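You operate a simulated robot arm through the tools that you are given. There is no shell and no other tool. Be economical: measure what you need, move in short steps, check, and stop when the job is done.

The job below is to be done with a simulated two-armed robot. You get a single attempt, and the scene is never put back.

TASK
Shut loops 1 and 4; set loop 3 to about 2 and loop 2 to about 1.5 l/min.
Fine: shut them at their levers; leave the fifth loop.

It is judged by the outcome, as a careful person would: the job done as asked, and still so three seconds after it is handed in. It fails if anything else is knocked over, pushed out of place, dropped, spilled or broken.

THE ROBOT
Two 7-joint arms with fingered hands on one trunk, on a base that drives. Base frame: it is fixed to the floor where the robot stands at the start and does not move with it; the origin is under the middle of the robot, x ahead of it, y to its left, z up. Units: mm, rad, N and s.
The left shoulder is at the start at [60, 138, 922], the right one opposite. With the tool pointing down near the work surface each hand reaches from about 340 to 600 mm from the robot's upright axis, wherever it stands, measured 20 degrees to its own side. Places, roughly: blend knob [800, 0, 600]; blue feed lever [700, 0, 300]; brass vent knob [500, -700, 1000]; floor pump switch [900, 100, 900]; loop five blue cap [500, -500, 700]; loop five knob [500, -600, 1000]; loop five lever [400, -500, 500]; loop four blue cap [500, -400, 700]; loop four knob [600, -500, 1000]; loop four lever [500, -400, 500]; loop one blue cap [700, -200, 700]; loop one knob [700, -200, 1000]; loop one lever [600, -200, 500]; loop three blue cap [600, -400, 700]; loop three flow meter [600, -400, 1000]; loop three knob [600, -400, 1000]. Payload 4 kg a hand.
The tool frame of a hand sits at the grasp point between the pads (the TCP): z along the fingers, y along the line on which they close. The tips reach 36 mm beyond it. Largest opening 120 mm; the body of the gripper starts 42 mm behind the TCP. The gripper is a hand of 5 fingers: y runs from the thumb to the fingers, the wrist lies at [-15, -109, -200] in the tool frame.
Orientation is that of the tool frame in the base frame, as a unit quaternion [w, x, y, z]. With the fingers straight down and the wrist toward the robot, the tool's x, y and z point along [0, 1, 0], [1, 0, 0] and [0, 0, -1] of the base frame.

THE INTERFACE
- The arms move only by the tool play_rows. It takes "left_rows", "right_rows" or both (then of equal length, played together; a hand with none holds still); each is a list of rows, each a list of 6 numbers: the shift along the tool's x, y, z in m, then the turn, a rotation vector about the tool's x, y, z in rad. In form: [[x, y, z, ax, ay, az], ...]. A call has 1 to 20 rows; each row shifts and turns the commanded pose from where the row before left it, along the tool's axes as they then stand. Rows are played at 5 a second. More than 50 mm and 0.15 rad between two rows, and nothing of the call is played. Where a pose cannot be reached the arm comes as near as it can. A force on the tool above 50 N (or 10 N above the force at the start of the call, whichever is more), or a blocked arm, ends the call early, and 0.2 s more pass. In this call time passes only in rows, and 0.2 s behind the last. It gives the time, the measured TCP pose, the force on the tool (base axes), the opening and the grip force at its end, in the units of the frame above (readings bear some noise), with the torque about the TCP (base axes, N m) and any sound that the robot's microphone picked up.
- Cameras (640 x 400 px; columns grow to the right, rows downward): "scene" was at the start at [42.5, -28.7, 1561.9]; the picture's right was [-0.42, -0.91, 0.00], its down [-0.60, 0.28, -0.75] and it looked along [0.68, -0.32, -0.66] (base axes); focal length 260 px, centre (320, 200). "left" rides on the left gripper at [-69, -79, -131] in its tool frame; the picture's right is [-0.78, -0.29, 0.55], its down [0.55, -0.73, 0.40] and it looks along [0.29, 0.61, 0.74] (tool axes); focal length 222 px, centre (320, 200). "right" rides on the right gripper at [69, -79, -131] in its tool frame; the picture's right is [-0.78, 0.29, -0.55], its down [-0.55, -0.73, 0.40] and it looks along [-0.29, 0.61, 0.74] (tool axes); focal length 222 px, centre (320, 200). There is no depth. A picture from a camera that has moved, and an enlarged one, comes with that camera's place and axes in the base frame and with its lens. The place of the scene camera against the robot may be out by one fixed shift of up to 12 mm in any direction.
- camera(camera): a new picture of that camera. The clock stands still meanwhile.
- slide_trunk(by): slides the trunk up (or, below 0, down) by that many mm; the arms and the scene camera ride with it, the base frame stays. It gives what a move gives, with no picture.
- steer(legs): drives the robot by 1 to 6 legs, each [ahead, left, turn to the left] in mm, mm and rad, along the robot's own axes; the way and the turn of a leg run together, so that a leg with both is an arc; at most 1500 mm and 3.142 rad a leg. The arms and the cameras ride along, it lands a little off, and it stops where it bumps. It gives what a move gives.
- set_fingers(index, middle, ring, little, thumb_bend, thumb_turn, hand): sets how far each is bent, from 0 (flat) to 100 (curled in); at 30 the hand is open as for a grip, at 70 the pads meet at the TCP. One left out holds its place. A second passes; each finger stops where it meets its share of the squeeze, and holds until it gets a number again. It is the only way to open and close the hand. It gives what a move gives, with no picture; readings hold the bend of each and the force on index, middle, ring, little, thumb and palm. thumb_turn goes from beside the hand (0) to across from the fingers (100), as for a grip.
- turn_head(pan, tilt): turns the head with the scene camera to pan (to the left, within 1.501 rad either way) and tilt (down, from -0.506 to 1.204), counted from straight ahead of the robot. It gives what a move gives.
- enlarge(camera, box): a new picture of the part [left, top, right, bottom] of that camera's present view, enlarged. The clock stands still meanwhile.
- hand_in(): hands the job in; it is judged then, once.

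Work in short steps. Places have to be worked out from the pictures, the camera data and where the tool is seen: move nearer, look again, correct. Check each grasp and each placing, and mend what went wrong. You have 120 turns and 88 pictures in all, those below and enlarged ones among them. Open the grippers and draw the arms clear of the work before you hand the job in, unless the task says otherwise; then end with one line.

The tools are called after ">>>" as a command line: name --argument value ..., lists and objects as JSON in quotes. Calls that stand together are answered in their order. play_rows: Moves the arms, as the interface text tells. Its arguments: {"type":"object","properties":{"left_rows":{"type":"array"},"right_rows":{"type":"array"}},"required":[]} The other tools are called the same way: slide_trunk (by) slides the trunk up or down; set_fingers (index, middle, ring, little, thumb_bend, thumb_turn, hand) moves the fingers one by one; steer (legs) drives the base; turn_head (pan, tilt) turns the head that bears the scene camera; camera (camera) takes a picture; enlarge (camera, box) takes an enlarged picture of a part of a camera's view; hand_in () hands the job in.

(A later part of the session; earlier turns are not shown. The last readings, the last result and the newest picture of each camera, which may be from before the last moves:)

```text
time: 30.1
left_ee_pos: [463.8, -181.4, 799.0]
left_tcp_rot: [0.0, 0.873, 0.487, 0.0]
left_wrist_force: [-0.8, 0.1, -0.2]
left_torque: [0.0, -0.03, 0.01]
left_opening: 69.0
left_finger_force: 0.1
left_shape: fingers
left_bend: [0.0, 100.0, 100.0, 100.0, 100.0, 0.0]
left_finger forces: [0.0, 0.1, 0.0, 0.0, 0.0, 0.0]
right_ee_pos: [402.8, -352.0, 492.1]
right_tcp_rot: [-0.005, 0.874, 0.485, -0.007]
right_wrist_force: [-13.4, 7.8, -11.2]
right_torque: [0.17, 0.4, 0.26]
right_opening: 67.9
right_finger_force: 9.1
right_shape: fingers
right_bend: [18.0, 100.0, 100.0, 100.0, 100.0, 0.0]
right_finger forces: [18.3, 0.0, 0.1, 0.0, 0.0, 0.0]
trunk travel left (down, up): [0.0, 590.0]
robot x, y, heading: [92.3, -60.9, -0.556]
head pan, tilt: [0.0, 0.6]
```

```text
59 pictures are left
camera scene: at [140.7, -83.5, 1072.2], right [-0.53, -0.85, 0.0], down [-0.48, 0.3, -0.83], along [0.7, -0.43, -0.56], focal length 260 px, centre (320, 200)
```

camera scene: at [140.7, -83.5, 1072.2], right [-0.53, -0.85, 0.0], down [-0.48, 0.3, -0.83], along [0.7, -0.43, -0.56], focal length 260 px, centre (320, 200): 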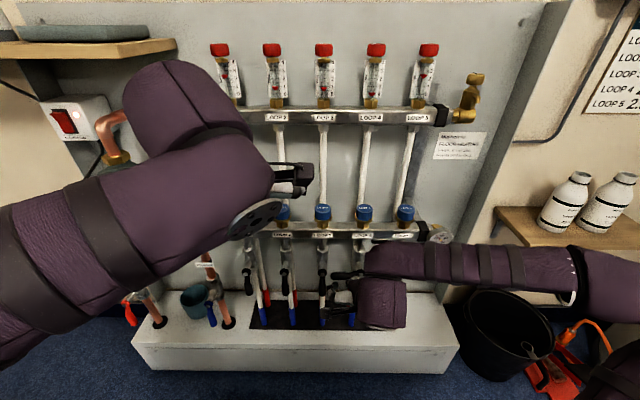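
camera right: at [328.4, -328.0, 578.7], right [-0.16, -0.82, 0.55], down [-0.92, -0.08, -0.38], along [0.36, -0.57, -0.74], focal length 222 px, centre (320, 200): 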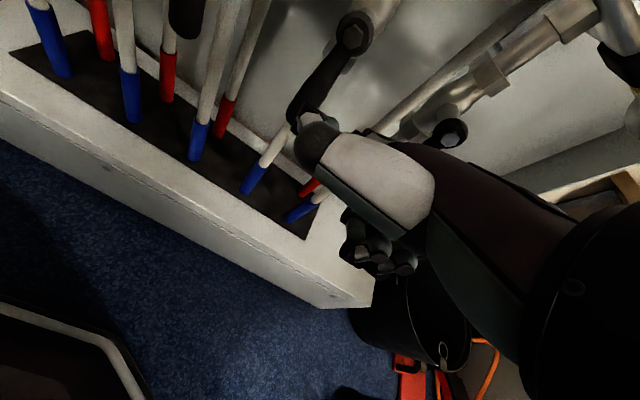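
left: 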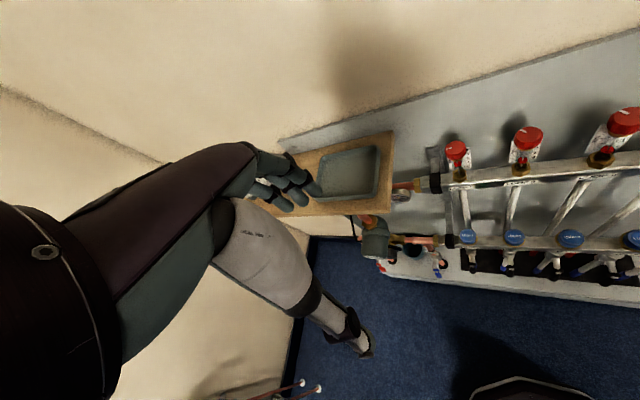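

The finger flexes at 18 N, so the lever is at its stop. I'll withdraw: down, back, then to the right.

>>> play_rows --right_rows '[[0, 0, 0.015, 0, 0, 0], [0, -0.005, 0.01, 0, 0, 0], [0, -0.025, 0, 0, 0, 0], [0, -0.03, 0, 0, 0, 0], [-0.02, -0.015, 0, 0, 0, 0], [-0.04, 0, 0, 0, 0, 0], [-0.04, 0, -0.01, 0, 0, 0], [-0.04, 0, -0.01, 0, 0, 0]]'

>>> enlarge --camera "scene" --box '[230, 220, 430, 340]'

>>> enlarge --camera "scene" --box '[190, 30, 450, 150]'

```text
time: 31.9
left_ee_pos: [463.8, -179.2, 797.7]
left_tcp_rot: [0.001, 0.873, 0.487, -0.001]
left_wrist_force: [1.0, 0.9, 0.1]
left_torque: [-0.01, 0.04, -0.01]
left_opening: 68.9
left_finger_force: 0.1
left_shape: fingers
left_bend: [0.0, 100.0, 100.0, 100.0, 100.0, 0.0]
left_finger forces: [0.0, 0.0, 0.0, 0.0, 0.1, 0.1]
right_ee_pos: [276.4, -437.1, 489.8]
right_tcp_rot: [-0.004, 0.874, 0.486, -0.008]
right_wrist_force: [1.0, -0.1, -0.3]
right_torque: [0.0, 0.01, 0.02]
right_opening: 68.9
right_finger_force: 0.0
right_shape: fingers
right_bend: [0.0, 100.0, 100.0, 100.0, 100.0, 0.0]
right_finger forces: [0.0, 0.0, 0.0, 0.0, 0.1, 0.0]
right hand out of reach, approached as far as the arm can: row 6
trunk travel left (down, up): [0.0, 590.0]
robot x, y, heading: [96.1, -59.2, -0.553]
head pan, tilt: [0.0, 0.6]
```

```text
3.20 times, centred on (330, 280) of scene
camera zoom: at [141.2, -83.4, 1072.1], right [-0.52, -0.85, 0.0], down [-0.48, 0.3, -0.82], along [0.7, -0.43, -0.57], focal length 833 px, centre (288, -56)
```

zoom: 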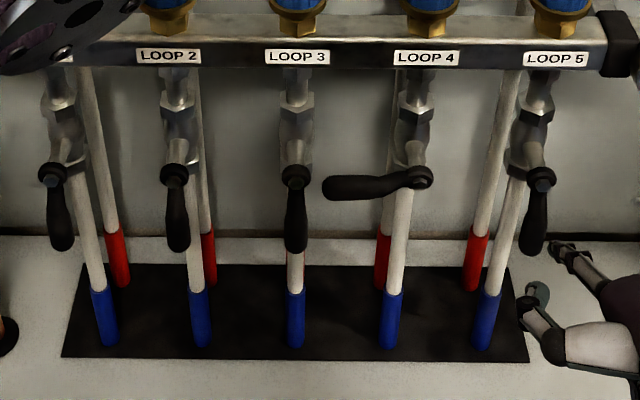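

```text
2.46 times, centred on (320, 90) of scene
camera zoom: at [141.2, -83.4, 1072.1], right [-0.52, -0.85, 0.0], down [-0.48, 0.3, -0.82], along [0.7, -0.43, -0.57], focal length 641 px, centre (320, 471)
```

zoom: 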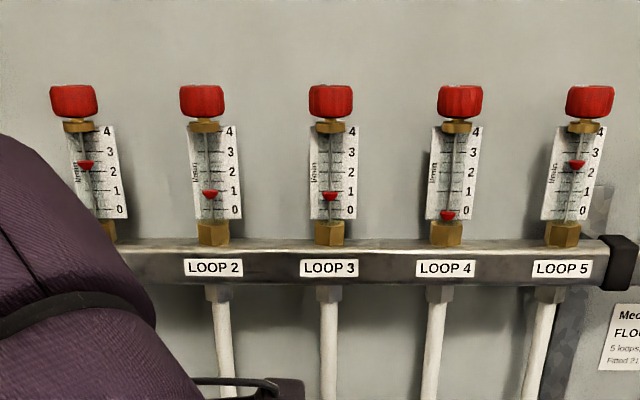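

Loop 4's float has dropped to 0 and its lever is horizontal. Now the left hand for loop 1: back slightly, shift left ~77 mm and lower ~320 mm in front of the gap between levers 1 and 2.

>>> play_rows --left_rows '[[0.01, -0.02, 0, 0, 0, 0], [0.02, 0, 0.04, 0, 0, 0], [0.02, 0, 0.04, 0, 0, 0], [0.02, 0, 0.04, 0, 0, 0], [0.007, 0, 0.04, 0, 0, 0], [0, 0, 0.04, 0, 0, 0], [0, 0, 0.04, 0, 0, 0], [0, 0, 0.04, 0, 0, 0], [0, 0, 0.04, 0, 0, 0]]'

>>> camera --camera "scene"

>>> enlarge --camera "scene" --box '[170, 220, 330, 340]'

```text
time: 33.8
left_ee_pos: [371.1, -196.1, 561.1]
left_tcp_rot: [0.074, 0.967, 0.244, -0.022]
left_wrist_force: [0.4, -0.3, 0.1]
left_torque: [-0.01, -0.01, 0.02]
left_opening: 68.7
left_finger_force: 0.2
left_shape: fingers
left_bend: [0.0, 100.0, 100.0, 100.0, 100.0, 0.0]
left_finger forces: [0.0, 0.1, 0.0, 0.0, 0.0, 0.0]
right_ee_pos: [278.9, -431.0, 495.1]
right_tcp_rot: [0.0, 0.875, 0.484, -0.014]
right_wrist_force: [0.8, -0.6, -0.3]
right_torque: [-0.03, -0.01, -0.04]
right_opening: 68.9
right_finger_force: 0.1
right_shape: fingers
right_bend: [0.0, 100.0, 100.0, 100.0, 100.0, 0.0]
right_finger forces: [0.0, 0.0, 0.1, 0.1, 0.1, 0.0]
trunk travel left (down, up): [0.0, 590.0]
robot x, y, heading: [97.8, -60.0, -0.559]
head pan, tilt: [0.0, 0.6]
stopped in row 9 (left hand): the arm was blocked; the commanded pose is now the measured one
```

```text
56 pictures are left
camera scene: at [145.6, -66.9, 1071.8], right [-0.53, -0.85, 0.02], down [-0.48, 0.28, -0.83], along [0.7, -0.44, -0.56], focal length 260 px, centre (320, 200)
```

scene: 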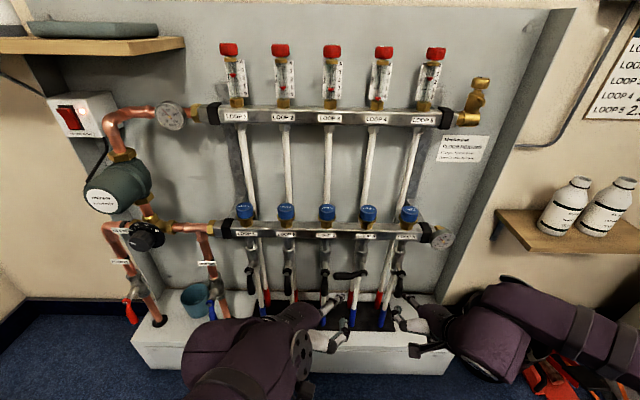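

```text
3.33 times, centred on (250, 280) of scene
camera zoom: at [145.6, -66.9, 1071.8], right [-0.53, -0.85, 0.02], down [-0.48, 0.28, -0.83], along [0.7, -0.44, -0.56], focal length 868 px, centre (553, -67)
```

zoom: 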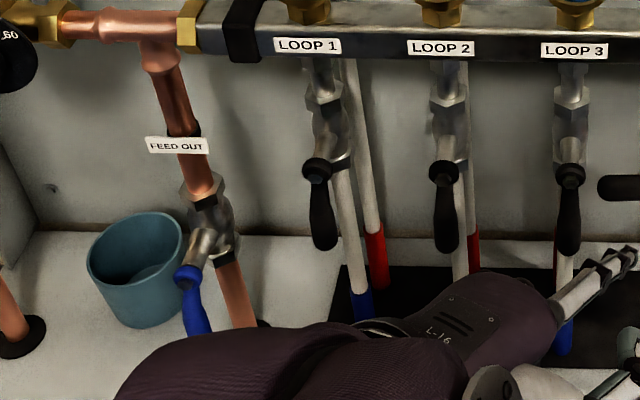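

The left arm hit a joint limit coming down; it's twisted to the right and the wrist didn't move left. I'll raise it back and untwist while moving left, clear of everything.

>>> play_rows --left_rows '[[0, 0, -0.04, 0.03, 0, 0], [0, 0, -0.04, 0.03, 0, -0.05], [0.01, 0, -0.04, 0.03, 0, -0.1], [0.02, 0, -0.03, 0.03, 0, -0.13], [0.03, 0.01, 0, 0.013, 0, -0.13], [0.03, 0.01, 0, 0, 0, -0.11]]'

>>> camera --camera "scene"

```text
time: 35.1
left_ee_pos: [452.6, -132.4, 702.7]
left_tcp_rot: [-0.006, 0.872, 0.488, -0.039]
left_wrist_force: [-0.6, -0.6, 0.5]
left_torque: [0.04, 0.02, 0.0]
left_opening: 69.1
left_finger_force: 0.0
left_shape: fingers
left_bend: [0.0, 100.0, 100.0, 100.0, 100.0, 0.0]
left_finger forces: [0.0, 0.1, 0.0, 0.1, 0.0, 0.0]
right_ee_pos: [277.1, -434.7, 492.4]
right_tcp_rot: [-0.002, 0.875, 0.485, -0.009]
right_wrist_force: [-0.6, -0.4, 0.1]
right_torque: [0.0, 0.01, 0.0]
right_opening: 68.6
right_finger_force: 0.0
right_shape: fingers
right_bend: [0.0, 100.0, 100.0, 100.0, 100.0, 0.0]
right_finger forces: [0.1, 0.1, 0.0, 0.1, 0.0, 0.0]
trunk travel left (down, up): [0.0, 590.0]
robot x, y, heading: [95.7, -60.6, -0.551]
head pan, tilt: [0.0, 0.6]
```

```text
54 pictures are left
camera scene: at [143.0, -76.4, 1072.3], right [-0.53, -0.85, 0.01], down [-0.48, 0.29, -0.83], along [0.7, -0.44, -0.56], focal length 260 px, centre (320, 200)
```

scene: 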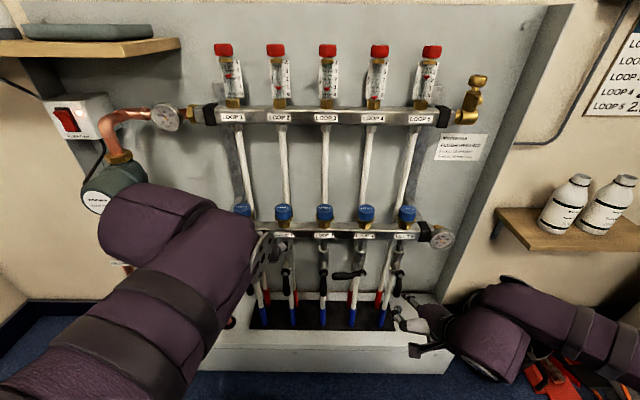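

The right arm is already in a good low posture, so I'll shift the whole base left ~298 mm and repeat the same motion on lever 1. The right fingertip (449 ahead) clears the lever tips (485), and the left arm stays ~100 mm off the pump pipework.

>>> steer --legs '[[-15, 0, 0], [0, 298, 0]]'

>>> camera --camera "scene"

```text
time: 37.6
left_ee_pos: [601.7, 133.2, 702.8]
left_tcp_rot: [-0.007, 0.873, 0.486, -0.041]
left_wrist_force: [-0.4, 0.4, -0.3]
left_torque: [0.01, 0.02, 0.01]
left_opening: 68.8
left_finger_force: 0.1
left_shape: fingers
left_bend: [0.0, 100.0, 100.0, 100.0, 100.0, 0.0]
left_finger forces: [0.0, 0.0, 0.0, 0.0, 0.1, 0.0]
right_ee_pos: [422.4, -168.6, 491.8]
right_tcp_rot: [-0.003, 0.876, 0.483, -0.01]
right_wrist_force: [0.1, -0.1, 0.0]
right_torque: [0.01, -0.05, 0.01]
right_opening: 68.9
right_finger_force: 0.0
right_shape: fingers
right_bend: [0.0, 100.0, 100.0, 100.0, 100.0, 0.0]
right_finger forces: [0.1, 0.0, 0.0, 0.0, 0.1, 0.1]
trunk travel left (down, up): [0.0, 590.0]
robot x, y, heading: [241.4, 206.5, -0.561]
head pan, tilt: [0.0, 0.6]
```

```text
53 pictures are left
camera scene: at [291.6, 190.1, 1072.1], right [-0.53, -0.85, 0.01], down [-0.48, 0.29, -0.83], along [0.7, -0.44, -0.56], focal length 260 px, centre (320, 200)
```

scene: 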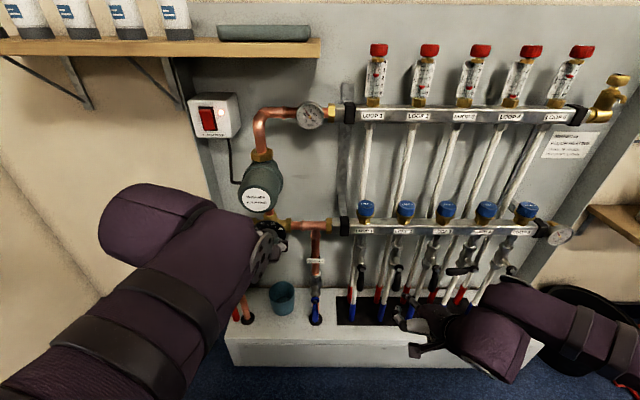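

Base shifted ~304 mm left and 17 mm back. By the same offsets, the pre-push position for lever 1 is (517, -172, 445); I move left/down first, then forward.

>>> play_rows --right_rows '[[0.024, 0, 0.02, 0, 0, 0], [0.022, 0, 0.02, 0, 0, 0], [0, 0.025, 0.006, 0, 0, 0], [0, 0.025, 0, 0, 0, 0]]'

>>> enlarge --camera "scene" --box '[310, 220, 470, 340]'

```text
time: 38.6
left_ee_pos: [602.5, 130.8, 703.1]
left_tcp_rot: [-0.006, 0.874, 0.485, -0.041]
left_wrist_force: [0.1, 0.0, -0.6]
left_torque: [-0.01, 0.0, 0.04]
left_opening: 69.0
left_finger_force: 0.0
left_shape: fingers
left_bend: [0.0, 100.0, 100.0, 100.0, 100.0, 0.0]
left_finger forces: [0.1, 0.0, 0.1, 0.1, 0.0, 0.1]
right_ee_pos: [498.4, -163.2, 449.2]
right_tcp_rot: [-0.004, 0.876, 0.483, -0.01]
right_wrist_force: [0.4, -0.1, -0.8]
right_torque: [-0.01, 0.0, -0.01]
right_opening: 68.8
right_finger_force: 0.1
right_shape: fingers
right_bend: [0.0, 100.0, 100.0, 100.0, 100.0, 0.0]
right_finger forces: [0.0, 0.0, 0.1, 0.0, 0.0, 0.0]
right hand out of reach, approached as far as the arm can: row 1, 2
trunk travel left (down, up): [0.0, 590.0]
robot x, y, heading: [244.6, 208.5, -0.558]
head pan, tilt: [0.0, 0.6]
```

```text
3.33 times, centred on (390, 280) of scene
camera zoom: at [291.6, 189.6, 1072.1], right [-0.53, -0.85, 0.01], down [-0.48, 0.29, -0.83], along [0.7, -0.44, -0.56], focal length 868 px, centre (87, -67)
```

zoom: 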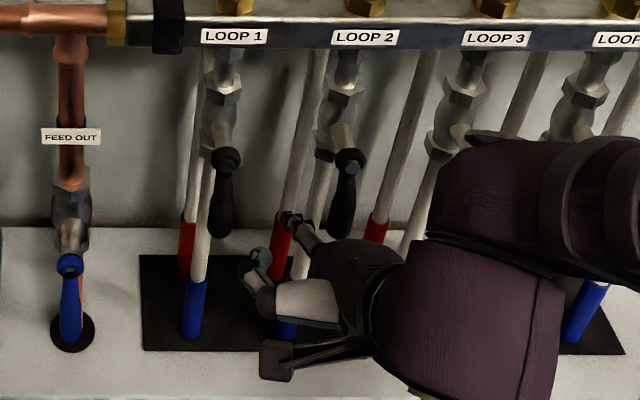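

Same geometry as before, between levers 1 and 2. I'll advance the last 21 mm and begin the left push.

>>> play_rows --right_rows '[[0, 0.021, 0.003, 0, 0, 0], [0.01, 0, 0, 0, 0, 0], [0.01, 0, 0, 0, 0, 0], [0.01, 0, 0, 0, 0, 0], [0.01, 0, 0, 0, 0, 0], [0.01, 0, 0, 0, 0, 0]]'

>>> enlarge --camera "scene" --box '[310, 220, 470, 340]'

```text
time: 40.0
left_ee_pos: [601.2, 131.8, 702.1]
left_tcp_rot: [-0.006, 0.874, 0.485, -0.042]
left_wrist_force: [-0.3, 0.1, 0.4]
left_torque: [0.03, 0.03, 0.03]
left_opening: 69.0
left_finger_force: 0.0
left_shape: fingers
left_bend: [0.0, 100.0, 100.0, 100.0, 100.0, 0.0]
left_finger forces: [0.1, 0.0, 0.0, 0.0, 0.0, 0.1]
right_ee_pos: [543.2, -133.3, 445.6]
right_tcp_rot: [-0.002, 0.876, 0.482, -0.009]
right_wrist_force: [-0.1, -2.7, 0.3]
right_torque: [0.1, -0.04, -0.24]
right_opening: 69.9
right_finger_force: 1.3
right_shape: fingers
right_bend: [0.0, 100.0, 100.0, 100.0, 100.0, 0.0]
right_finger forces: [2.6, 0.0, 0.0, 0.0, 0.1, 0.0]
trunk travel left (down, up): [0.0, 590.0]
robot x, y, heading: [243.6, 208.5, -0.561]
head pan, tilt: [0.0, 0.6]
```

```text
3.33 times, centred on (390, 280) of scene
camera zoom: at [291.8, 189.3, 1072.1], right [-0.53, -0.85, 0.01], down [-0.48, 0.29, -0.83], along [0.7, -0.44, -0.56], focal length 868 px, centre (87, -67)
```

zoom: 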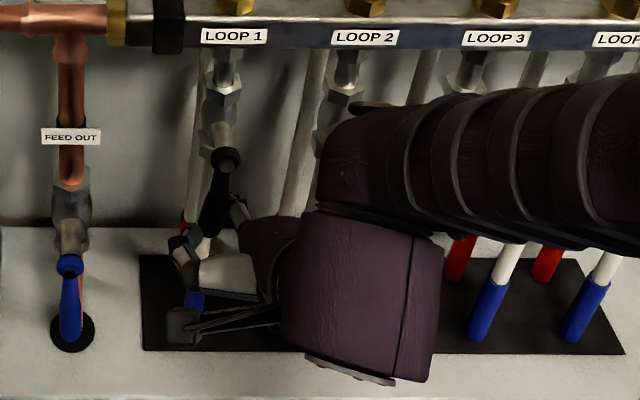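

Lever 1 has started to swing. Following the arc left and up to the stop.

>>> play_rows --right_rows '[[0.012, 0, -0.002, 0, 0, 0], [0.012, 0, -0.003, 0, 0, 0], [0.01, 0, -0.006, 0, 0, 0], [0.006, 0, -0.008, 0, 0, 0], [0, 0, -0.008, 0, 0, 0], [0, 0, -0.006, 0, 0, 0], [0, 0, -0.006, 0, 0, 0], [0, 0, -0.006, 0, 0, 0]]'

>>> enlarge --camera "scene" --box '[310, 220, 470, 340]'

```text
time: 41.8
left_ee_pos: [601.4, 131.7, 702.1]
left_tcp_rot: [-0.008, 0.874, 0.485, -0.041]
left_wrist_force: [-0.5, 0.5, 0.1]
left_torque: [0.01, -0.01, 0.0]
left_opening: 68.8
left_finger_force: 0.1
left_shape: fingers
left_bend: [0.0, 100.0, 100.0, 100.0, 100.0, 0.0]
left_finger forces: [0.0, 0.1, 0.0, 0.0, 0.1, 0.0]
right_ee_pos: [565.8, -100.9, 489.3]
right_tcp_rot: [-0.003, 0.875, 0.483, -0.011]
right_wrist_force: [-8.7, 5.8, -17.9]
right_torque: [0.34, 0.91, 0.15]
right_opening: 67.3
right_finger_force: 8.7
right_shape: fingers
right_bend: [18.0, 100.0, 100.0, 100.0, 100.0, 0.0]
right_finger forces: [17.5, 0.1, 0.1, 0.0, 0.1, 0.0]
trunk travel left (down, up): [0.0, 590.0]
robot x, y, heading: [240.1, 209.2, -0.558]
head pan, tilt: [0.0, 0.6]
```

```text
3.33 times, centred on (390, 280) of scene
camera zoom: at [292.0, 189.2, 1071.9], right [-0.53, -0.85, 0.01], down [-0.48, 0.29, -0.83], along [0.7, -0.44, -0.56], focal length 868 px, centre (87, -67)
```

zoom: 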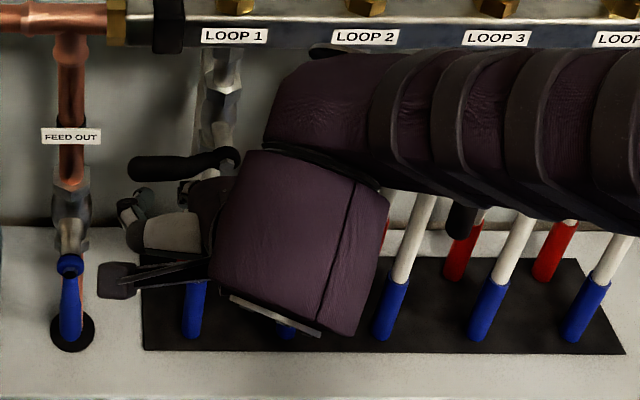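

Lever 1 is horizontal and at its stop (18 N). Withdrawing the same way, then checking levers and floats.

>>> play_rows --right_rows '[[0, 0, 0.015, 0, 0, 0], [0, -0.005, 0.01, 0, 0, 0], [0, -0.025, 0, 0, 0, 0], [0, -0.03, 0, 0, 0, 0], [-0.02, -0.015, 0, 0, 0, 0], [-0.04, 0, 0, 0, 0, 0], [-0.04, 0, -0.01, 0, 0, 0], [-0.04, 0, -0.01, 0, 0, 0]]'

>>> enlarge --camera "scene" --box '[320, 30, 620, 320]'

```text
time: 43.6
left_ee_pos: [602.8, 131.5, 702.6]
left_tcp_rot: [-0.008, 0.873, 0.486, -0.041]
left_wrist_force: [0.5, 0.3, 1.1]
left_torque: [0.0, 0.03, 0.0]
left_opening: 68.6
left_finger_force: 0.1
left_shape: fingers
left_bend: [0.0, 100.0, 100.0, 100.0, 100.0, 0.0]
left_finger forces: [0.0, 0.0, 0.0, 0.0, 0.0, 0.0]
right_ee_pos: [426.7, -174.8, 490.3]
right_tcp_rot: [-0.004, 0.876, 0.483, -0.01]
right_wrist_force: [0.3, 0.8, 0.5]
right_torque: [-0.01, 0.01, 0.01]
right_opening: 68.6
right_finger_force: 0.1
right_shape: fingers
right_bend: [0.0, 100.0, 100.0, 100.0, 100.0, 0.0]
right_finger forces: [0.0, 0.0, 0.0, 0.1, 0.0, 0.1]
trunk travel left (down, up): [0.0, 590.0]
robot x, y, heading: [245.8, 207.8, -0.562]
head pan, tilt: [0.0, 0.6]
```

```text
1.38 times, centred on (470, 175) of scene
camera zoom: at [292.3, 189.1, 1072.1], right [-0.53, -0.85, 0.01], down [-0.48, 0.29, -0.82], along [0.7, -0.44, -0.57], focal length 359 px, centre (113, 234)
```

zoom: 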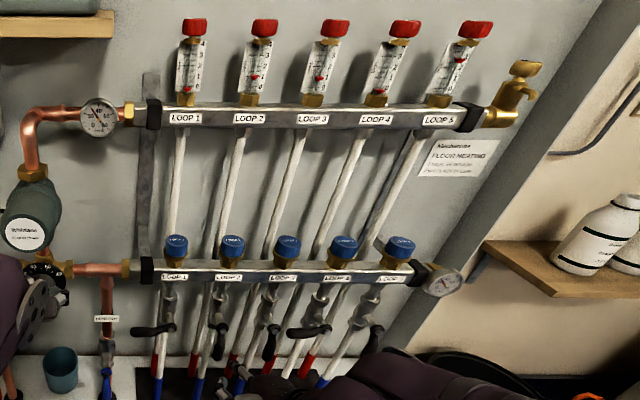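

Both levers 1 and 4 are shut. For the knobs (top at z≈1041), I'll raise the trunk 280 mm and lift the right hand to z≈1100 while clear of the manifold, then open the fingers for a narrow grip.

>>> slide_trunk --by 280

>>> play_rows --right_rows '[[0, 0, -0.042, 0, 0, 0], [0, 0, -0.042, 0, 0, 0], [0, 0, -0.042, 0, 0, 0], [0, 0, -0.042, 0, 0, 0], [0, 0, -0.042, 0, 0, 0], [0, 0, -0.042, 0, 0, 0], [0, 0, -0.042, 0, 0, 0], [0, 0, -0.042, 0, 0, 0]]'

>>> set_fingers --hand "right" --index 45 --middle 45 --ring 45 --little 45 --thumb_bend 40 --thumb_turn 97

>>> camera --camera "scene"

```text
time: 46.4
left_ee_pos: [600.1, 129.0, 983.4]
left_tcp_rot: [-0.009, 0.873, 0.486, -0.037]
left_wrist_force: [0.4, -0.2, -0.4]
left_torque: [0.01, -0.01, 0.0]
left_opening: 68.8
left_finger_force: 0.0
left_shape: fingers
left_bend: [0.0, 100.0, 100.0, 100.0, 100.0, 0.0]
left_finger forces: [0.1, 0.1, 0.0, 0.0, 0.0, 0.1]
right_ee_pos: [426.0, -178.4, 768.4]
right_tcp_rot: [-0.005, 0.876, 0.482, -0.007]
right_wrist_force: [-0.2, -0.5, -0.4]
right_torque: [0.04, -0.01, 0.0]
right_opening: 68.8
right_finger_force: 0.0
right_shape: fingers
right_bend: [0.0, 100.0, 100.0, 100.0, 100.0, 0.0]
right_finger forces: [0.0, 0.1, 0.0, 0.0, 0.0, 0.0]
trunk travel left (down, up): [-280.0, 310.0]
robot x, y, heading: [240.3, 208.7, -0.56]
head pan, tilt: [0.0, 0.6]
```

```text
time: 48.2
left_ee_pos: [599.1, 128.0, 983.0]
left_tcp_rot: [-0.009, 0.873, 0.486, -0.038]
left_wrist_force: [-0.2, -0.7, 0.6]
left_torque: [0.01, -0.03, 0.02]
left_opening: 68.8
left_finger_force: 0.0
left_shape: fingers
left_bend: [0.0, 100.0, 100.0, 100.0, 100.0, 0.0]
left_finger forces: [0.0, 0.1, 0.0, 0.0, 0.0, 0.1]
right_ee_pos: [428.2, -181.3, 1102.2]
right_tcp_rot: [-0.005, 0.876, 0.483, -0.007]
right_wrist_force: [0.8, 1.2, 0.7]
right_torque: [0.02, 0.0, -0.01]
right_opening: 68.7
right_finger_force: 0.1
right_shape: fingers
right_bend: [0.0, 100.0, 100.0, 100.0, 100.0, 0.0]
right_finger forces: [0.0, 0.0, 0.0, 0.1, 0.1, 0.1]
trunk travel left (down, up): [-280.0, 310.0]
robot x, y, heading: [242.4, 206.6, -0.557]
head pan, tilt: [0.0, 0.6]
```

```text
time: 49.2
left_ee_pos: [600.3, 129.0, 983.8]
left_tcp_rot: [-0.008, 0.873, 0.486, -0.038]
left_wrist_force: [0.0, 1.2, 0.4]
left_torque: [-0.01, 0.02, 0.03]
left_opening: 68.8
left_finger_force: 0.0
left_shape: fingers
left_bend: [0.0, 100.0, 100.0, 100.0, 100.0, 0.0]
left_finger forces: [0.0, 0.0, 0.0, 0.1, 0.1, 0.0]
right_ee_pos: [428.5, -180.6, 1102.6]
right_tcp_rot: [-0.005, 0.876, 0.483, -0.006]
right_wrist_force: [0.2, -0.2, -0.4]
right_torque: [0.02, 0.02, -0.01]
right_opening: 82.5
right_finger_force: 0.0
right_shape: fingers
right_bend: [45.0, 45.0, 45.0, 45.0, 40.0, 96.0]
right_finger forces: [0.0, 0.0, 0.1, 0.0, 0.0, 0.0]
trunk travel left (down, up): [-280.0, 310.0]
robot x, y, heading: [245.1, 208.1, -0.562]
head pan, tilt: [0.0, 0.6]
```

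```text
48 pictures are left
camera scene: at [288.8, 183.9, 1352.1], right [-0.53, -0.85, 0.0], down [-0.48, 0.3, -0.83], along [0.7, -0.44, -0.56], focal length 260 px, centre (320, 200)
```

scene: 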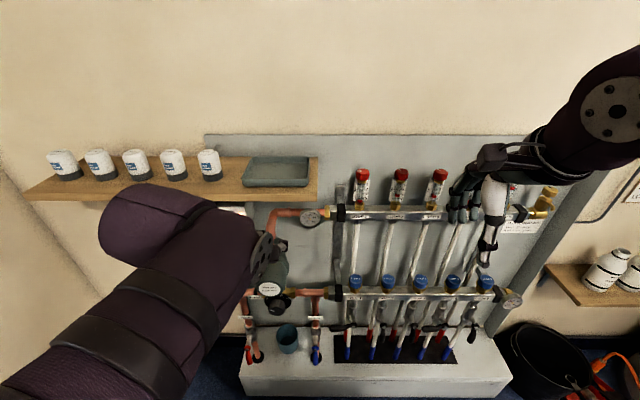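

The shelf with jars (z≈1039, front edge ~518 ahead) is near the left arm, so first I curl the left index and draw the left hand back and up before approaching.

>>> set_fingers --hand "left" --index 100

>>> play_rows --left_rows '[[-0.02, -0.02, -0.03, 0, 0, 0], [-0.02, -0.02, -0.03, 0, 0, 0], [-0.02, -0.02, -0.03, 0, 0, 0], [0, -0.01, -0.03, 0, 0, 0], [0, 0, -0.03, 0, 0, 0]]'

>>> turn_head --pan 0.7 --tilt 0.7

>>> camera --camera "scene"

```text
time: 50.2
left_ee_pos: [599.6, 128.9, 983.5]
left_tcp_rot: [-0.008, 0.873, 0.486, -0.037]
left_wrist_force: [0.2, -0.3, -0.5]
left_torque: [0.01, 0.04, 0.0]
left_opening: 59.6
left_finger_force: 0.1
left_shape: fingers
left_bend: [100.0, 100.0, 100.0, 100.0, 100.0, 0.0]
left_finger forces: [0.0, 0.0, 0.0, 0.0, 0.0, 0.0]
right_ee_pos: [428.3, -179.4, 1102.5]
right_tcp_rot: [-0.005, 0.876, 0.482, -0.007]
right_wrist_force: [-0.9, 0.7, 0.6]
right_torque: [0.0, -0.03, 0.02]
right_opening: 82.7
right_finger_force: 0.0
right_shape: fingers
right_bend: [45.0, 45.0, 45.0, 45.0, 40.0, 96.0]
right_finger forces: [0.0, 0.1, 0.0, 0.1, 0.0, 0.0]
trunk travel left (down, up): [-280.0, 310.0]
robot x, y, heading: [243.4, 204.0, -0.561]
head pan, tilt: [0.0, 0.6]
```

```text
time: 51.4
left_ee_pos: [519.0, 117.3, 1137.5]
left_tcp_rot: [-0.009, 0.873, 0.487, -0.039]
left_wrist_force: [-0.5, -0.1, 0.1]
left_torque: [0.01, -0.02, 0.0]
left_opening: 59.9
left_finger_force: 0.0
left_shape: fingers
left_bend: [100.0, 100.0, 100.0, 100.0, 100.0, 0.0]
left_finger forces: [0.0, 0.1, 0.0, 0.0, 0.1, 0.0]
right_ee_pos: [427.4, -179.4, 1102.3]
right_tcp_rot: [-0.005, 0.876, 0.483, -0.007]
right_wrist_force: [-0.5, -0.5, 0.0]
right_torque: [-0.03, 0.02, 0.0]
right_opening: 82.9
right_finger_force: 0.0
right_shape: fingers
right_bend: [45.0, 45.0, 45.0, 45.0, 40.0, 96.0]
right_finger forces: [0.1, 0.1, 0.1, 0.0, 0.0, 0.1]
trunk travel left (down, up): [-280.0, 310.0]
robot x, y, heading: [241.3, 206.9, -0.563]
head pan, tilt: [0.0, 0.6]
```

```text
time: 52.5
left_ee_pos: [518.4, 118.7, 1137.6]
left_tcp_rot: [-0.008, 0.873, 0.486, -0.038]
left_wrist_force: [0.8, 0.2, 0.4]
left_torque: [-0.05, 0.02, -0.01]
left_opening: 59.9
left_finger_force: 0.1
left_shape: fingers
left_bend: [100.0, 100.0, 100.0, 100.0, 100.0, 0.0]
left_finger forces: [0.0, 0.0, 0.0, 0.0, 0.0, 0.0]
right_ee_pos: [427.3, -179.9, 1102.3]
right_tcp_rot: [-0.005, 0.876, 0.482, -0.007]
right_wrist_force: [-0.4, 0.8, -0.9]
right_torque: [0.0, -0.02, -0.01]
right_opening: 82.6
right_finger_force: 0.0
right_shape: fingers
right_bend: [45.0, 45.0, 45.0, 45.0, 40.0, 96.0]
right_finger forces: [0.1, 0.0, 0.0, 0.0, 0.1, 0.0]
trunk travel left (down, up): [-280.0, 310.0]
robot x, y, heading: [245.2, 205.4, -0.559]
head pan, tilt: [0.7, 0.7]
```

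```text
47 pictures are left
camera scene: at [298.0, 242.6, 1343.5], right [0.14, -0.99, 0.0], down [-0.64, -0.09, -0.77], along [0.76, 0.11, -0.64], focal length 260 px, centre (320, 200)
```

scene: 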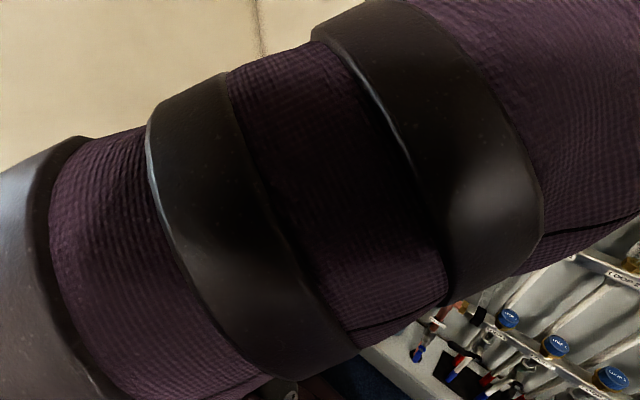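

The left upper arm is now high and near the head, so it is well back. I'll shift the base right 150 mm and look straight ahead again.

>>> steer --legs '[[0, -150, 0]]'

>>> turn_head --pan 0 --tilt 0.6

>>> camera --camera "scene"

```text
time: 53.9
left_ee_pos: [439.7, -7.3, 1138.5]
left_tcp_rot: [-0.008, 0.873, 0.486, -0.037]
left_wrist_force: [0.2, -0.1, -0.5]
left_torque: [0.01, -0.05, -0.01]
left_opening: 60.1
left_finger_force: 0.1
left_shape: fingers
left_bend: [100.0, 100.0, 100.0, 100.0, 100.0, 0.0]
left_finger forces: [0.0, 0.0, 0.0, 0.0, 0.0, 0.1]
right_ee_pos: [348.8, -306.3, 1102.0]
right_tcp_rot: [-0.005, 0.875, 0.483, -0.007]
right_wrist_force: [0.0, 0.5, 0.2]
right_torque: [-0.04, 0.0, 0.0]
right_opening: 82.7
right_finger_force: 0.0
right_shape: fingers
right_bend: [45.0, 45.0, 45.0, 45.0, 40.0, 96.0]
right_finger forces: [0.0, 0.0, 0.1, 0.1, 0.0, 0.0]
trunk travel left (down, up): [-280.0, 310.0]
robot x, y, heading: [162.9, 82.4, -0.56]
head pan, tilt: [0.7, 0.7]
```

```text
time: 54.9
left_ee_pos: [439.6, -6.6, 1139.0]
left_tcp_rot: [-0.008, 0.873, 0.486, -0.037]
left_wrist_force: [-0.2, -0.4, -1.1]
left_torque: [0.02, -0.01, -0.01]
left_opening: 59.7
left_finger_force: 0.0
left_shape: fingers
left_bend: [100.0, 100.0, 100.0, 100.0, 100.0, 0.0]
left_finger forces: [0.0, 0.0, 0.0, 0.1, 0.1, 0.1]
right_ee_pos: [349.5, -305.8, 1102.3]
right_tcp_rot: [-0.005, 0.876, 0.483, -0.007]
right_wrist_force: [0.8, 0.2, -0.5]
right_torque: [0.02, -0.05, 0.03]
right_opening: 82.6
right_finger_force: 0.0
right_shape: fingers
right_bend: [45.0, 45.0, 45.0, 45.0, 40.0, 96.0]
right_finger forces: [0.2, 0.0, 0.0, 0.0, 0.0, 0.1]
trunk travel left (down, up): [-280.0, 310.0]
robot x, y, heading: [165.7, 82.4, -0.558]
head pan, tilt: [0.0, 0.6]
```

```text
46 pictures are left
camera scene: at [210.4, 58.3, 1352.1], right [-0.53, -0.85, 0.0], down [-0.48, 0.3, -0.82], along [0.7, -0.44, -0.57], focal length 260 px, centre (320, 200)
```

scene: 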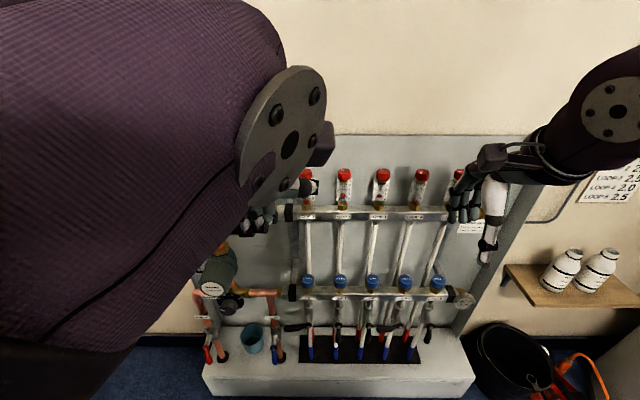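

Everything is clear. I drive ahead 75 mm and check; knob 2 should then be about 565 ahead and 57 to the right.

>>> steer --legs '[[75, 0, 0]]'

>>> enlarge --camera "scene" --box '[240, 110, 520, 285]'

```text
time: 56.0
left_ee_pos: [504.8, -47.6, 1137.8]
left_tcp_rot: [-0.01, 0.873, 0.486, -0.038]
left_wrist_force: [-0.4, 0.1, -0.3]
left_torque: [0.0, 0.01, -0.03]
left_opening: 60.0
left_finger_force: 0.1
left_shape: fingers
left_bend: [100.0, 100.0, 100.0, 100.0, 100.0, 0.0]
left_finger forces: [0.0, 0.0, 0.1, 0.1, 0.1, 0.0]
right_ee_pos: [415.7, -345.3, 1101.8]
right_tcp_rot: [-0.005, 0.875, 0.484, -0.007]
right_wrist_force: [0.5, 0.3, 0.1]
right_torque: [0.01, 0.04, 0.04]
right_opening: 82.7
right_finger_force: 0.0
right_shape: fingers
right_bend: [45.0, 45.0, 45.0, 45.0, 40.0, 96.0]
right_finger forces: [0.0, 0.1, 0.0, 0.0, 0.1, 0.1]
trunk travel left (down, up): [-280.0, 310.0]
robot x, y, heading: [229.1, 43.1, -0.554]
head pan, tilt: [0.0, 0.6]
```

```text
2.29 times, centred on (380, 198) of scene
camera zoom: at [275.6, 17.6, 1352.1], right [-0.53, -0.85, 0.0], down [-0.48, 0.3, -0.82], along [0.7, -0.44, -0.57], focal length 595 px, centre (183, 206)
```

zoom: 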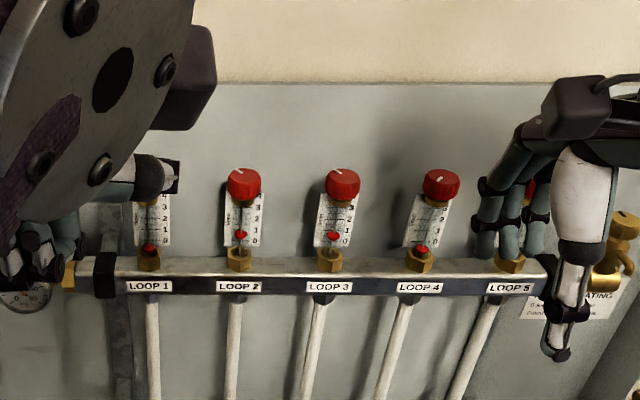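

Refined: knob 3 at local (577, -161), top z≈1032; knob 2 at (577, -59). I move the open right hand above knob 3, keeping the fingertips ~30 mm above it.

>>> play_rows --right_rows '[[0.015, 0.043, 0, 0, 0, 0], [0.015, 0.043, 0, 0, 0, 0], [0.014, 0.043, 0, 0, 0, 0], [0.014, 0.043, 0, 0, 0, 0], [0.013, 0.042, 0, 0, 0, 0]]'

>>> enlarge --camera "scene" --box '[240, 90, 520, 265]'

>>> camera --camera "right"

```text
time: 57.2
left_ee_pos: [503.6, -46.0, 1138.7]
left_tcp_rot: [-0.008, 0.873, 0.487, -0.037]
left_wrist_force: [-0.3, 0.8, -0.4]
left_torque: [0.02, -0.02, -0.01]
left_opening: 59.9
left_finger_force: 0.0
left_shape: fingers
left_bend: [100.0, 100.0, 100.0, 100.0, 100.0, 0.0]
left_finger forces: [0.1, 0.0, 0.0, 0.0, 0.0, 0.0]
right_ee_pos: [632.8, -398.4, 1101.8]
right_tcp_rot: [-0.005, 0.875, 0.484, -0.007]
right_wrist_force: [-4.9, 1.2, 0.6]
right_torque: [0.0, 0.0, -0.06]
right_opening: 82.6
right_finger_force: 3.0
right_shape: fingers
right_bend: [45.0, 48.0, 45.0, 45.0, 40.0, 96.0]
right_finger forces: [0.0, 4.6, 0.0, 0.0, 0.0, 0.1]
trunk travel left (down, up): [-280.0, 310.0]
robot x, y, heading: [228.7, 40.7, -0.557]
head pan, tilt: [0.0, 0.6]
```

```text
2.29 times, centred on (380, 178) of scene
camera zoom: at [273.8, 18.6, 1352.2], right [-0.53, -0.85, 0.0], down [-0.48, 0.3, -0.83], along [0.7, -0.44, -0.56], focal length 595 px, centre (183, 251)
```

zoom: 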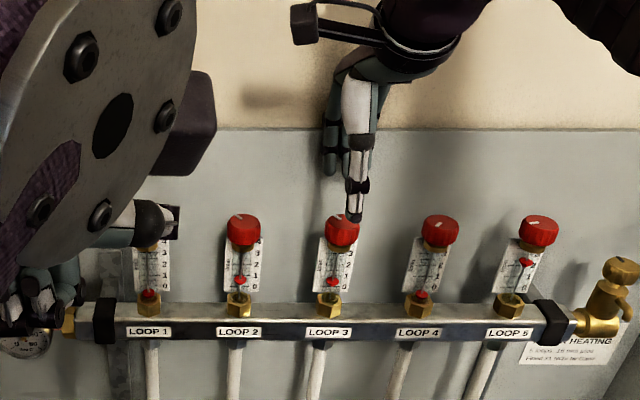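

```text
43 pictures are left
camera right: at [604.0, -297.8, 1233.3], right [-0.16, -0.82, 0.55], down [-0.92, -0.07, -0.38], along [0.35, -0.57, -0.74], focal length 222 px, centre (320, 200)
```

right: 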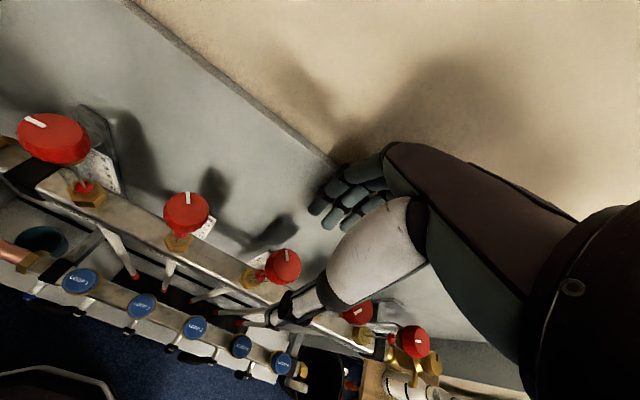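

The middle finger brushed the backboard (4.6 N), so there's too little room behind the knobs in this orientation. I'll back off, curl ring and little, and yaw the hand ~70° counter-clockwise so the grip closes sideways.

>>> play_rows --right_rows '[[0, -0.03, -0.005, 0, 0, 0], [0, -0.03, -0.005, 0, 0, 0]]'

>>> set_fingers --hand "right" --ring 100 --little 100

>>> play_rows --right_rows '[[0, 0, 0, 0, 0, -0.14], [0, 0, 0, 0, 0, -0.14], [0, 0, 0, 0, 0, -0.14], [0, 0, 0, 0, 0, -0.14], [0, 0, 0, 0, 0, -0.14], [0, 0, 0, 0, 0, -0.14], [0, 0, 0, 0, 0, -0.14], [0, 0, 0, 0, 0, -0.14], [0, 0, 0, 0, 0, -0.08]]'

>>> camera --camera "scene"

```text
time: 57.8
left_ee_pos: [503.1, -47.6, 1139.1]
left_tcp_rot: [-0.008, 0.873, 0.487, -0.037]
left_wrist_force: [0.0, 0.4, 0.6]
left_torque: [0.01, -0.01, -0.01]
left_opening: 59.7
left_finger_force: 0.1
left_shape: fingers
left_bend: [100.0, 100.0, 100.0, 100.0, 100.0, 0.0]
left_finger forces: [0.0, 0.0, 0.1, 0.0, 0.0, 0.1]
right_ee_pos: [584.7, -366.9, 1111.5]
right_tcp_rot: [-0.005, 0.876, 0.483, -0.007]
right_wrist_force: [-0.6, -0.1, 0.1]
right_torque: [0.05, -0.01, -0.01]
right_opening: 82.4
right_finger_force: 0.1
right_shape: fingers
right_bend: [45.0, 45.0, 45.0, 45.0, 40.0, 96.0]
right_finger forces: [0.0, 0.0, 0.0, 0.0, 0.0, 0.0]
trunk travel left (down, up): [-280.0, 310.0]
robot x, y, heading: [230.0, 41.6, -0.555]
head pan, tilt: [0.0, 0.6]
```

```text
time: 58.8
left_ee_pos: [504.1, -46.6, 1138.8]
left_tcp_rot: [-0.009, 0.873, 0.486, -0.038]
left_wrist_force: [0.3, 0.8, 0.3]
left_torque: [0.01, -0.02, -0.02]
left_opening: 60.0
left_finger_force: 0.0
left_shape: fingers
left_bend: [100.0, 100.0, 100.0, 100.0, 100.0, 0.0]
left_finger forces: [0.0, 0.1, 0.1, 0.0, 0.1, 0.0]
right_ee_pos: [585.2, -365.9, 1110.6]
right_tcp_rot: [-0.005, 0.875, 0.484, -0.006]
right_wrist_force: [-0.8, -0.2, 0.0]
right_torque: [0.01, 0.0, 0.03]
right_opening: 82.6
right_finger_force: 0.1
right_shape: fingers
right_bend: [45.0, 45.0, 100.0, 100.0, 40.0, 96.0]
right_finger forces: [0.1, 0.0, 0.1, 0.0, 0.1, 0.0]
trunk travel left (down, up): [-280.0, 310.0]
robot x, y, heading: [229.6, 40.5, -0.554]
head pan, tilt: [0.0, 0.6]
```

```text
time: 60.8
left_ee_pos: [505.5, -47.8, 1138.0]
left_tcp_rot: [-0.009, 0.873, 0.487, -0.038]
left_wrist_force: [0.7, 0.0, -0.2]
left_torque: [0.02, 0.0, 0.03]
left_opening: 60.2
left_finger_force: 0.0
left_shape: fingers
left_bend: [100.0, 100.0, 100.0, 100.0, 100.0, 0.0]
left_finger forces: [0.0, 0.0, 0.1, 0.0, 0.0, 0.0]
right_ee_pos: [582.0, -307.2, 1063.2]
right_tcp_rot: [-0.029, 0.621, 0.783, -0.034]
right_wrist_force: [0.6, -0.5, 0.2]
right_torque: [0.02, -0.03, 0.0]
right_opening: 82.6
right_finger_force: 0.0
right_shape: fingers
right_bend: [45.0, 45.0, 100.0, 100.0, 40.0, 96.0]
right_finger forces: [0.0, 0.0, 0.0, 0.0, 0.1, 0.0]
right hand out of reach, approached as far as the arm can: row 1, 2, 3, 6, 7, 8, 9
trunk travel left (down, up): [-280.0, 310.0]
robot x, y, heading: [230.5, 39.0, -0.556]
head pan, tilt: [0.0, 0.6]
```

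```text
42 pictures are left
camera scene: at [275.4, 17.6, 1352.1], right [-0.53, -0.85, 0.0], down [-0.48, 0.3, -0.82], along [0.7, -0.44, -0.57], focal length 260 px, centre (320, 200)
```

scene: 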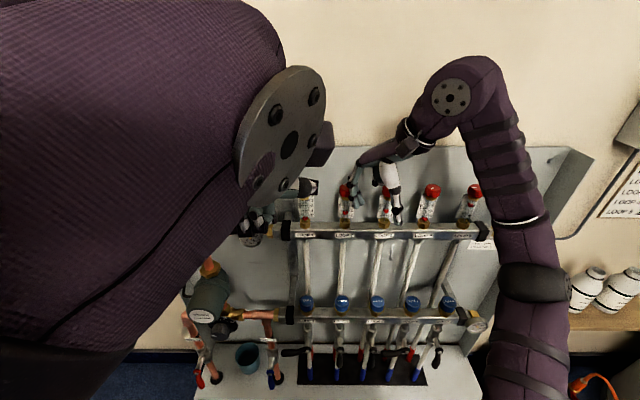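

The arm is stretched to its limit. I'll retract the hand, raise the trunk 90 mm, and bring the base closer (60 ahead, 40 left) so the yawed grip is within reach.

>>> play_rows --right_rows '[[0, 0, -0.03, 0, 0, 0], [0.03, -0.03, -0.02, 0, 0, 0], [0.03, -0.03, 0, 0, 0, 0], [0.03, -0.03, 0, 0, 0, 0], [0.03, -0.03, 0, 0, 0, 0]]'

>>> slide_trunk --by 90

>>> steer --legs '[[60, 40, 0]]'

>>> camera --camera "scene"

```text
time: 62.0
left_ee_pos: [504.3, -47.7, 1139.6]
left_tcp_rot: [-0.008, 0.873, 0.486, -0.039]
left_wrist_force: [0.0, -0.2, 0.5]
left_torque: [0.02, 0.02, 0.03]
left_opening: 59.9
left_finger_force: 0.1
left_shape: fingers
left_bend: [100.0, 100.0, 100.0, 100.0, 100.0, 0.0]
left_finger forces: [0.0, 0.0, 0.1, 0.0, 0.0, 0.0]
right_ee_pos: [437.8, -205.9, 1115.8]
right_tcp_rot: [-0.028, 0.619, 0.784, -0.033]
right_wrist_force: [0.5, 0.3, 0.2]
right_torque: [0.0, -0.01, 0.01]
right_opening: 82.6
right_finger_force: 0.0
right_shape: fingers
right_bend: [45.0, 45.0, 100.0, 100.0, 40.0, 96.0]
right_finger forces: [0.0, 0.1, 0.0, 0.1, 0.1, 0.0]
right hand out of reach, approached as far as the arm can: row 1
trunk travel left (down, up): [-280.0, 310.0]
robot x, y, heading: [228.4, 45.8, -0.559]
head pan, tilt: [0.0, 0.6]
```

```text
time: 63.2
left_ee_pos: [504.6, -47.1, 1230.0]
left_tcp_rot: [-0.009, 0.873, 0.487, -0.037]
left_wrist_force: [-0.2, -0.2, 0.4]
left_torque: [0.02, 0.02, -0.03]
left_opening: 59.9
left_finger_force: 0.1
left_shape: fingers
left_bend: [100.0, 100.0, 100.0, 100.0, 100.0, 0.0]
left_finger forces: [0.0, 0.0, 0.0, 0.0, 0.0, 0.0]
right_ee_pos: [438.3, -206.6, 1205.5]
right_tcp_rot: [-0.028, 0.62, 0.784, -0.033]
right_wrist_force: [0.2, 0.3, 0.0]
right_torque: [0.0, 0.0, -0.01]
right_opening: 82.6
right_finger_force: 0.1
right_shape: fingers
right_bend: [45.0, 45.0, 100.0, 100.0, 40.0, 96.0]
right_finger forces: [0.0, 0.0, 0.1, 0.1, 0.0, 0.1]
trunk travel left (down, up): [-370.0, 220.0]
robot x, y, heading: [229.4, 42.4, -0.555]
head pan, tilt: [0.0, 0.6]
```

```text
time: 64.2
left_ee_pos: [576.0, -46.4, 1227.7]
left_tcp_rot: [-0.009, 0.872, 0.488, -0.04]
left_wrist_force: [-0.7, -0.6, 0.2]
left_torque: [0.04, 0.03, 0.0]
left_opening: 60.0
left_finger_force: 0.1
left_shape: fingers
left_bend: [100.0, 100.0, 100.0, 100.0, 100.0, 0.0]
left_finger forces: [0.0, 0.0, 0.0, 0.0, 0.1, 0.0]
right_ee_pos: [510.7, -204.5, 1205.6]
right_tcp_rot: [-0.028, 0.618, 0.785, -0.036]
right_wrist_force: [0.8, -0.1, -0.3]
right_torque: [0.0, 0.02, 0.01]
right_opening: 82.4
right_finger_force: 0.0
right_shape: fingers
right_bend: [45.0, 45.0, 100.0, 100.0, 40.0, 96.0]
right_finger forces: [0.0, 0.0, 0.1, 0.0, 0.0, 0.0]
trunk travel left (down, up): [-370.0, 220.0]
robot x, y, heading: [302.5, 44.9, -0.552]
head pan, tilt: [0.0, 0.6]
```

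```text
41 pictures are left
camera scene: at [347.1, 20.2, 1442.1], right [-0.53, -0.85, 0.0], down [-0.48, 0.3, -0.82], along [0.7, -0.44, -0.57], focal length 260 px, centre (320, 200)
```

scene: 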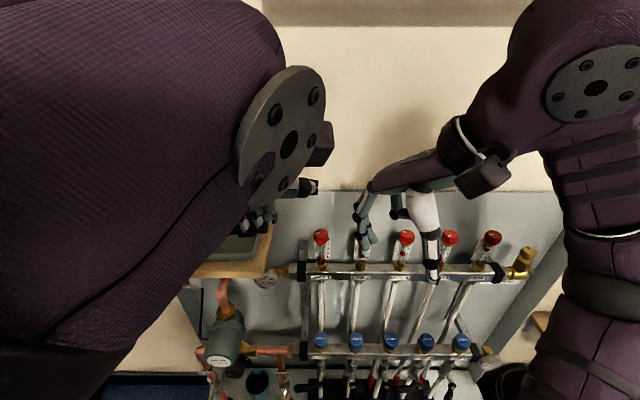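

Knob 3's axis is at about (634, -398) in the base frame (checked by the hand camera earlier). I move the yawed hand over it, correcting the 5° tilt, and look with the hand camera.

>>> play_rows --right_rows '[[-0.0434, 0.0148, 0.01, -0.018, 0, 0], [-0.0434, 0.0148, 0.01, -0.018, 0, 0], [-0.0434, 0.0148, 0.01, -0.018, 0, 0], [-0.0434, 0.0148, 0.01, -0.018, 0, 0], [-0.0434, 0.0148, 0.01, -0.018, 0, 0], [0, 0, 0.02, 0, 0, -0.1], [0, 0, 0.02, 0, 0, -0.12], [0, 0, 0.01, 0, 0, -0.12]]'

>>> camera --camera "right"

>>> camera --camera "scene"

```text
time: 66.0
left_ee_pos: [575.8, -44.9, 1228.1]
left_tcp_rot: [-0.009, 0.873, 0.487, -0.038]
left_wrist_force: [-0.1, 0.2, 0.3]
left_torque: [0.0, 0.0, 0.0]
left_opening: 59.5
left_finger_force: 0.2
left_shape: fingers
left_bend: [100.0, 100.0, 100.0, 100.0, 100.0, 0.0]
left_finger forces: [0.0, 0.0, 0.1, 0.1, 0.0, 0.0]
right_ee_pos: [561.9, -264.9, 1097.7]
right_tcp_rot: [0.0, 0.478, 0.879, 0.001]
right_wrist_force: [0.0, -0.3, -0.4]
right_torque: [-0.02, -0.02, 0.0]
right_opening: 82.6
right_finger_force: 0.0
right_shape: fingers
right_bend: [45.0, 45.0, 100.0, 100.0, 40.0, 96.0]
right_finger forces: [0.1, 0.0, 0.0, 0.0, 0.1, 0.1]
right hand out of reach, approached as far as the arm can: row 4, 5, 6, 7, 8
trunk travel left (down, up): [-370.0, 220.0]
robot x, y, heading: [300.2, 45.8, -0.556]
head pan, tilt: [0.0, 0.6]
```

```text
40 pictures are left
camera right: at [455.6, -249.1, 1228.9], right [0.67, -0.5, 0.55], down [-0.32, -0.86, -0.4], along [0.67, 0.09, -0.74], focal length 222 px, centre (320, 200)
```

right: 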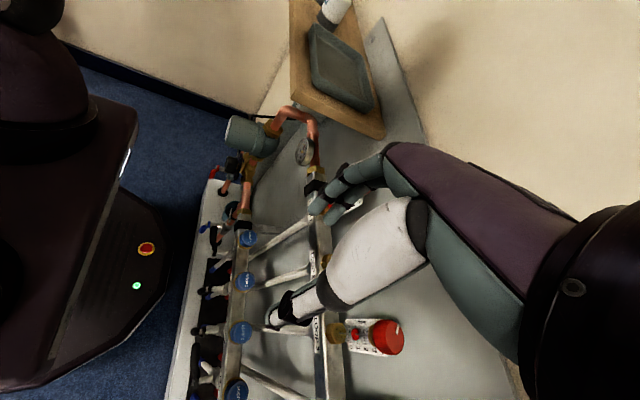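

```text
39 pictures are left
camera scene: at [345.9, 20.2, 1442.2], right [-0.53, -0.85, 0.0], down [-0.48, 0.3, -0.83], along [0.7, -0.44, -0.56], focal length 260 px, centre (320, 200)
```

scene: 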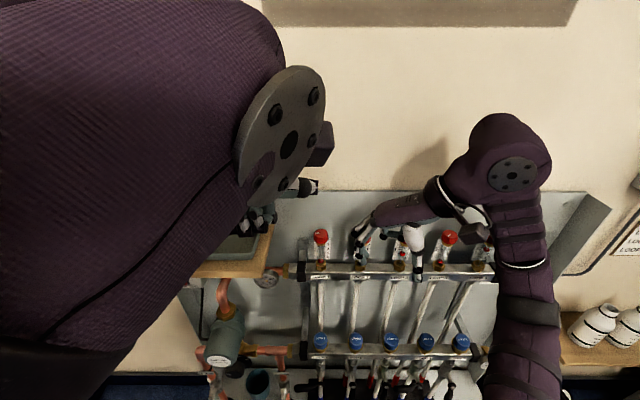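

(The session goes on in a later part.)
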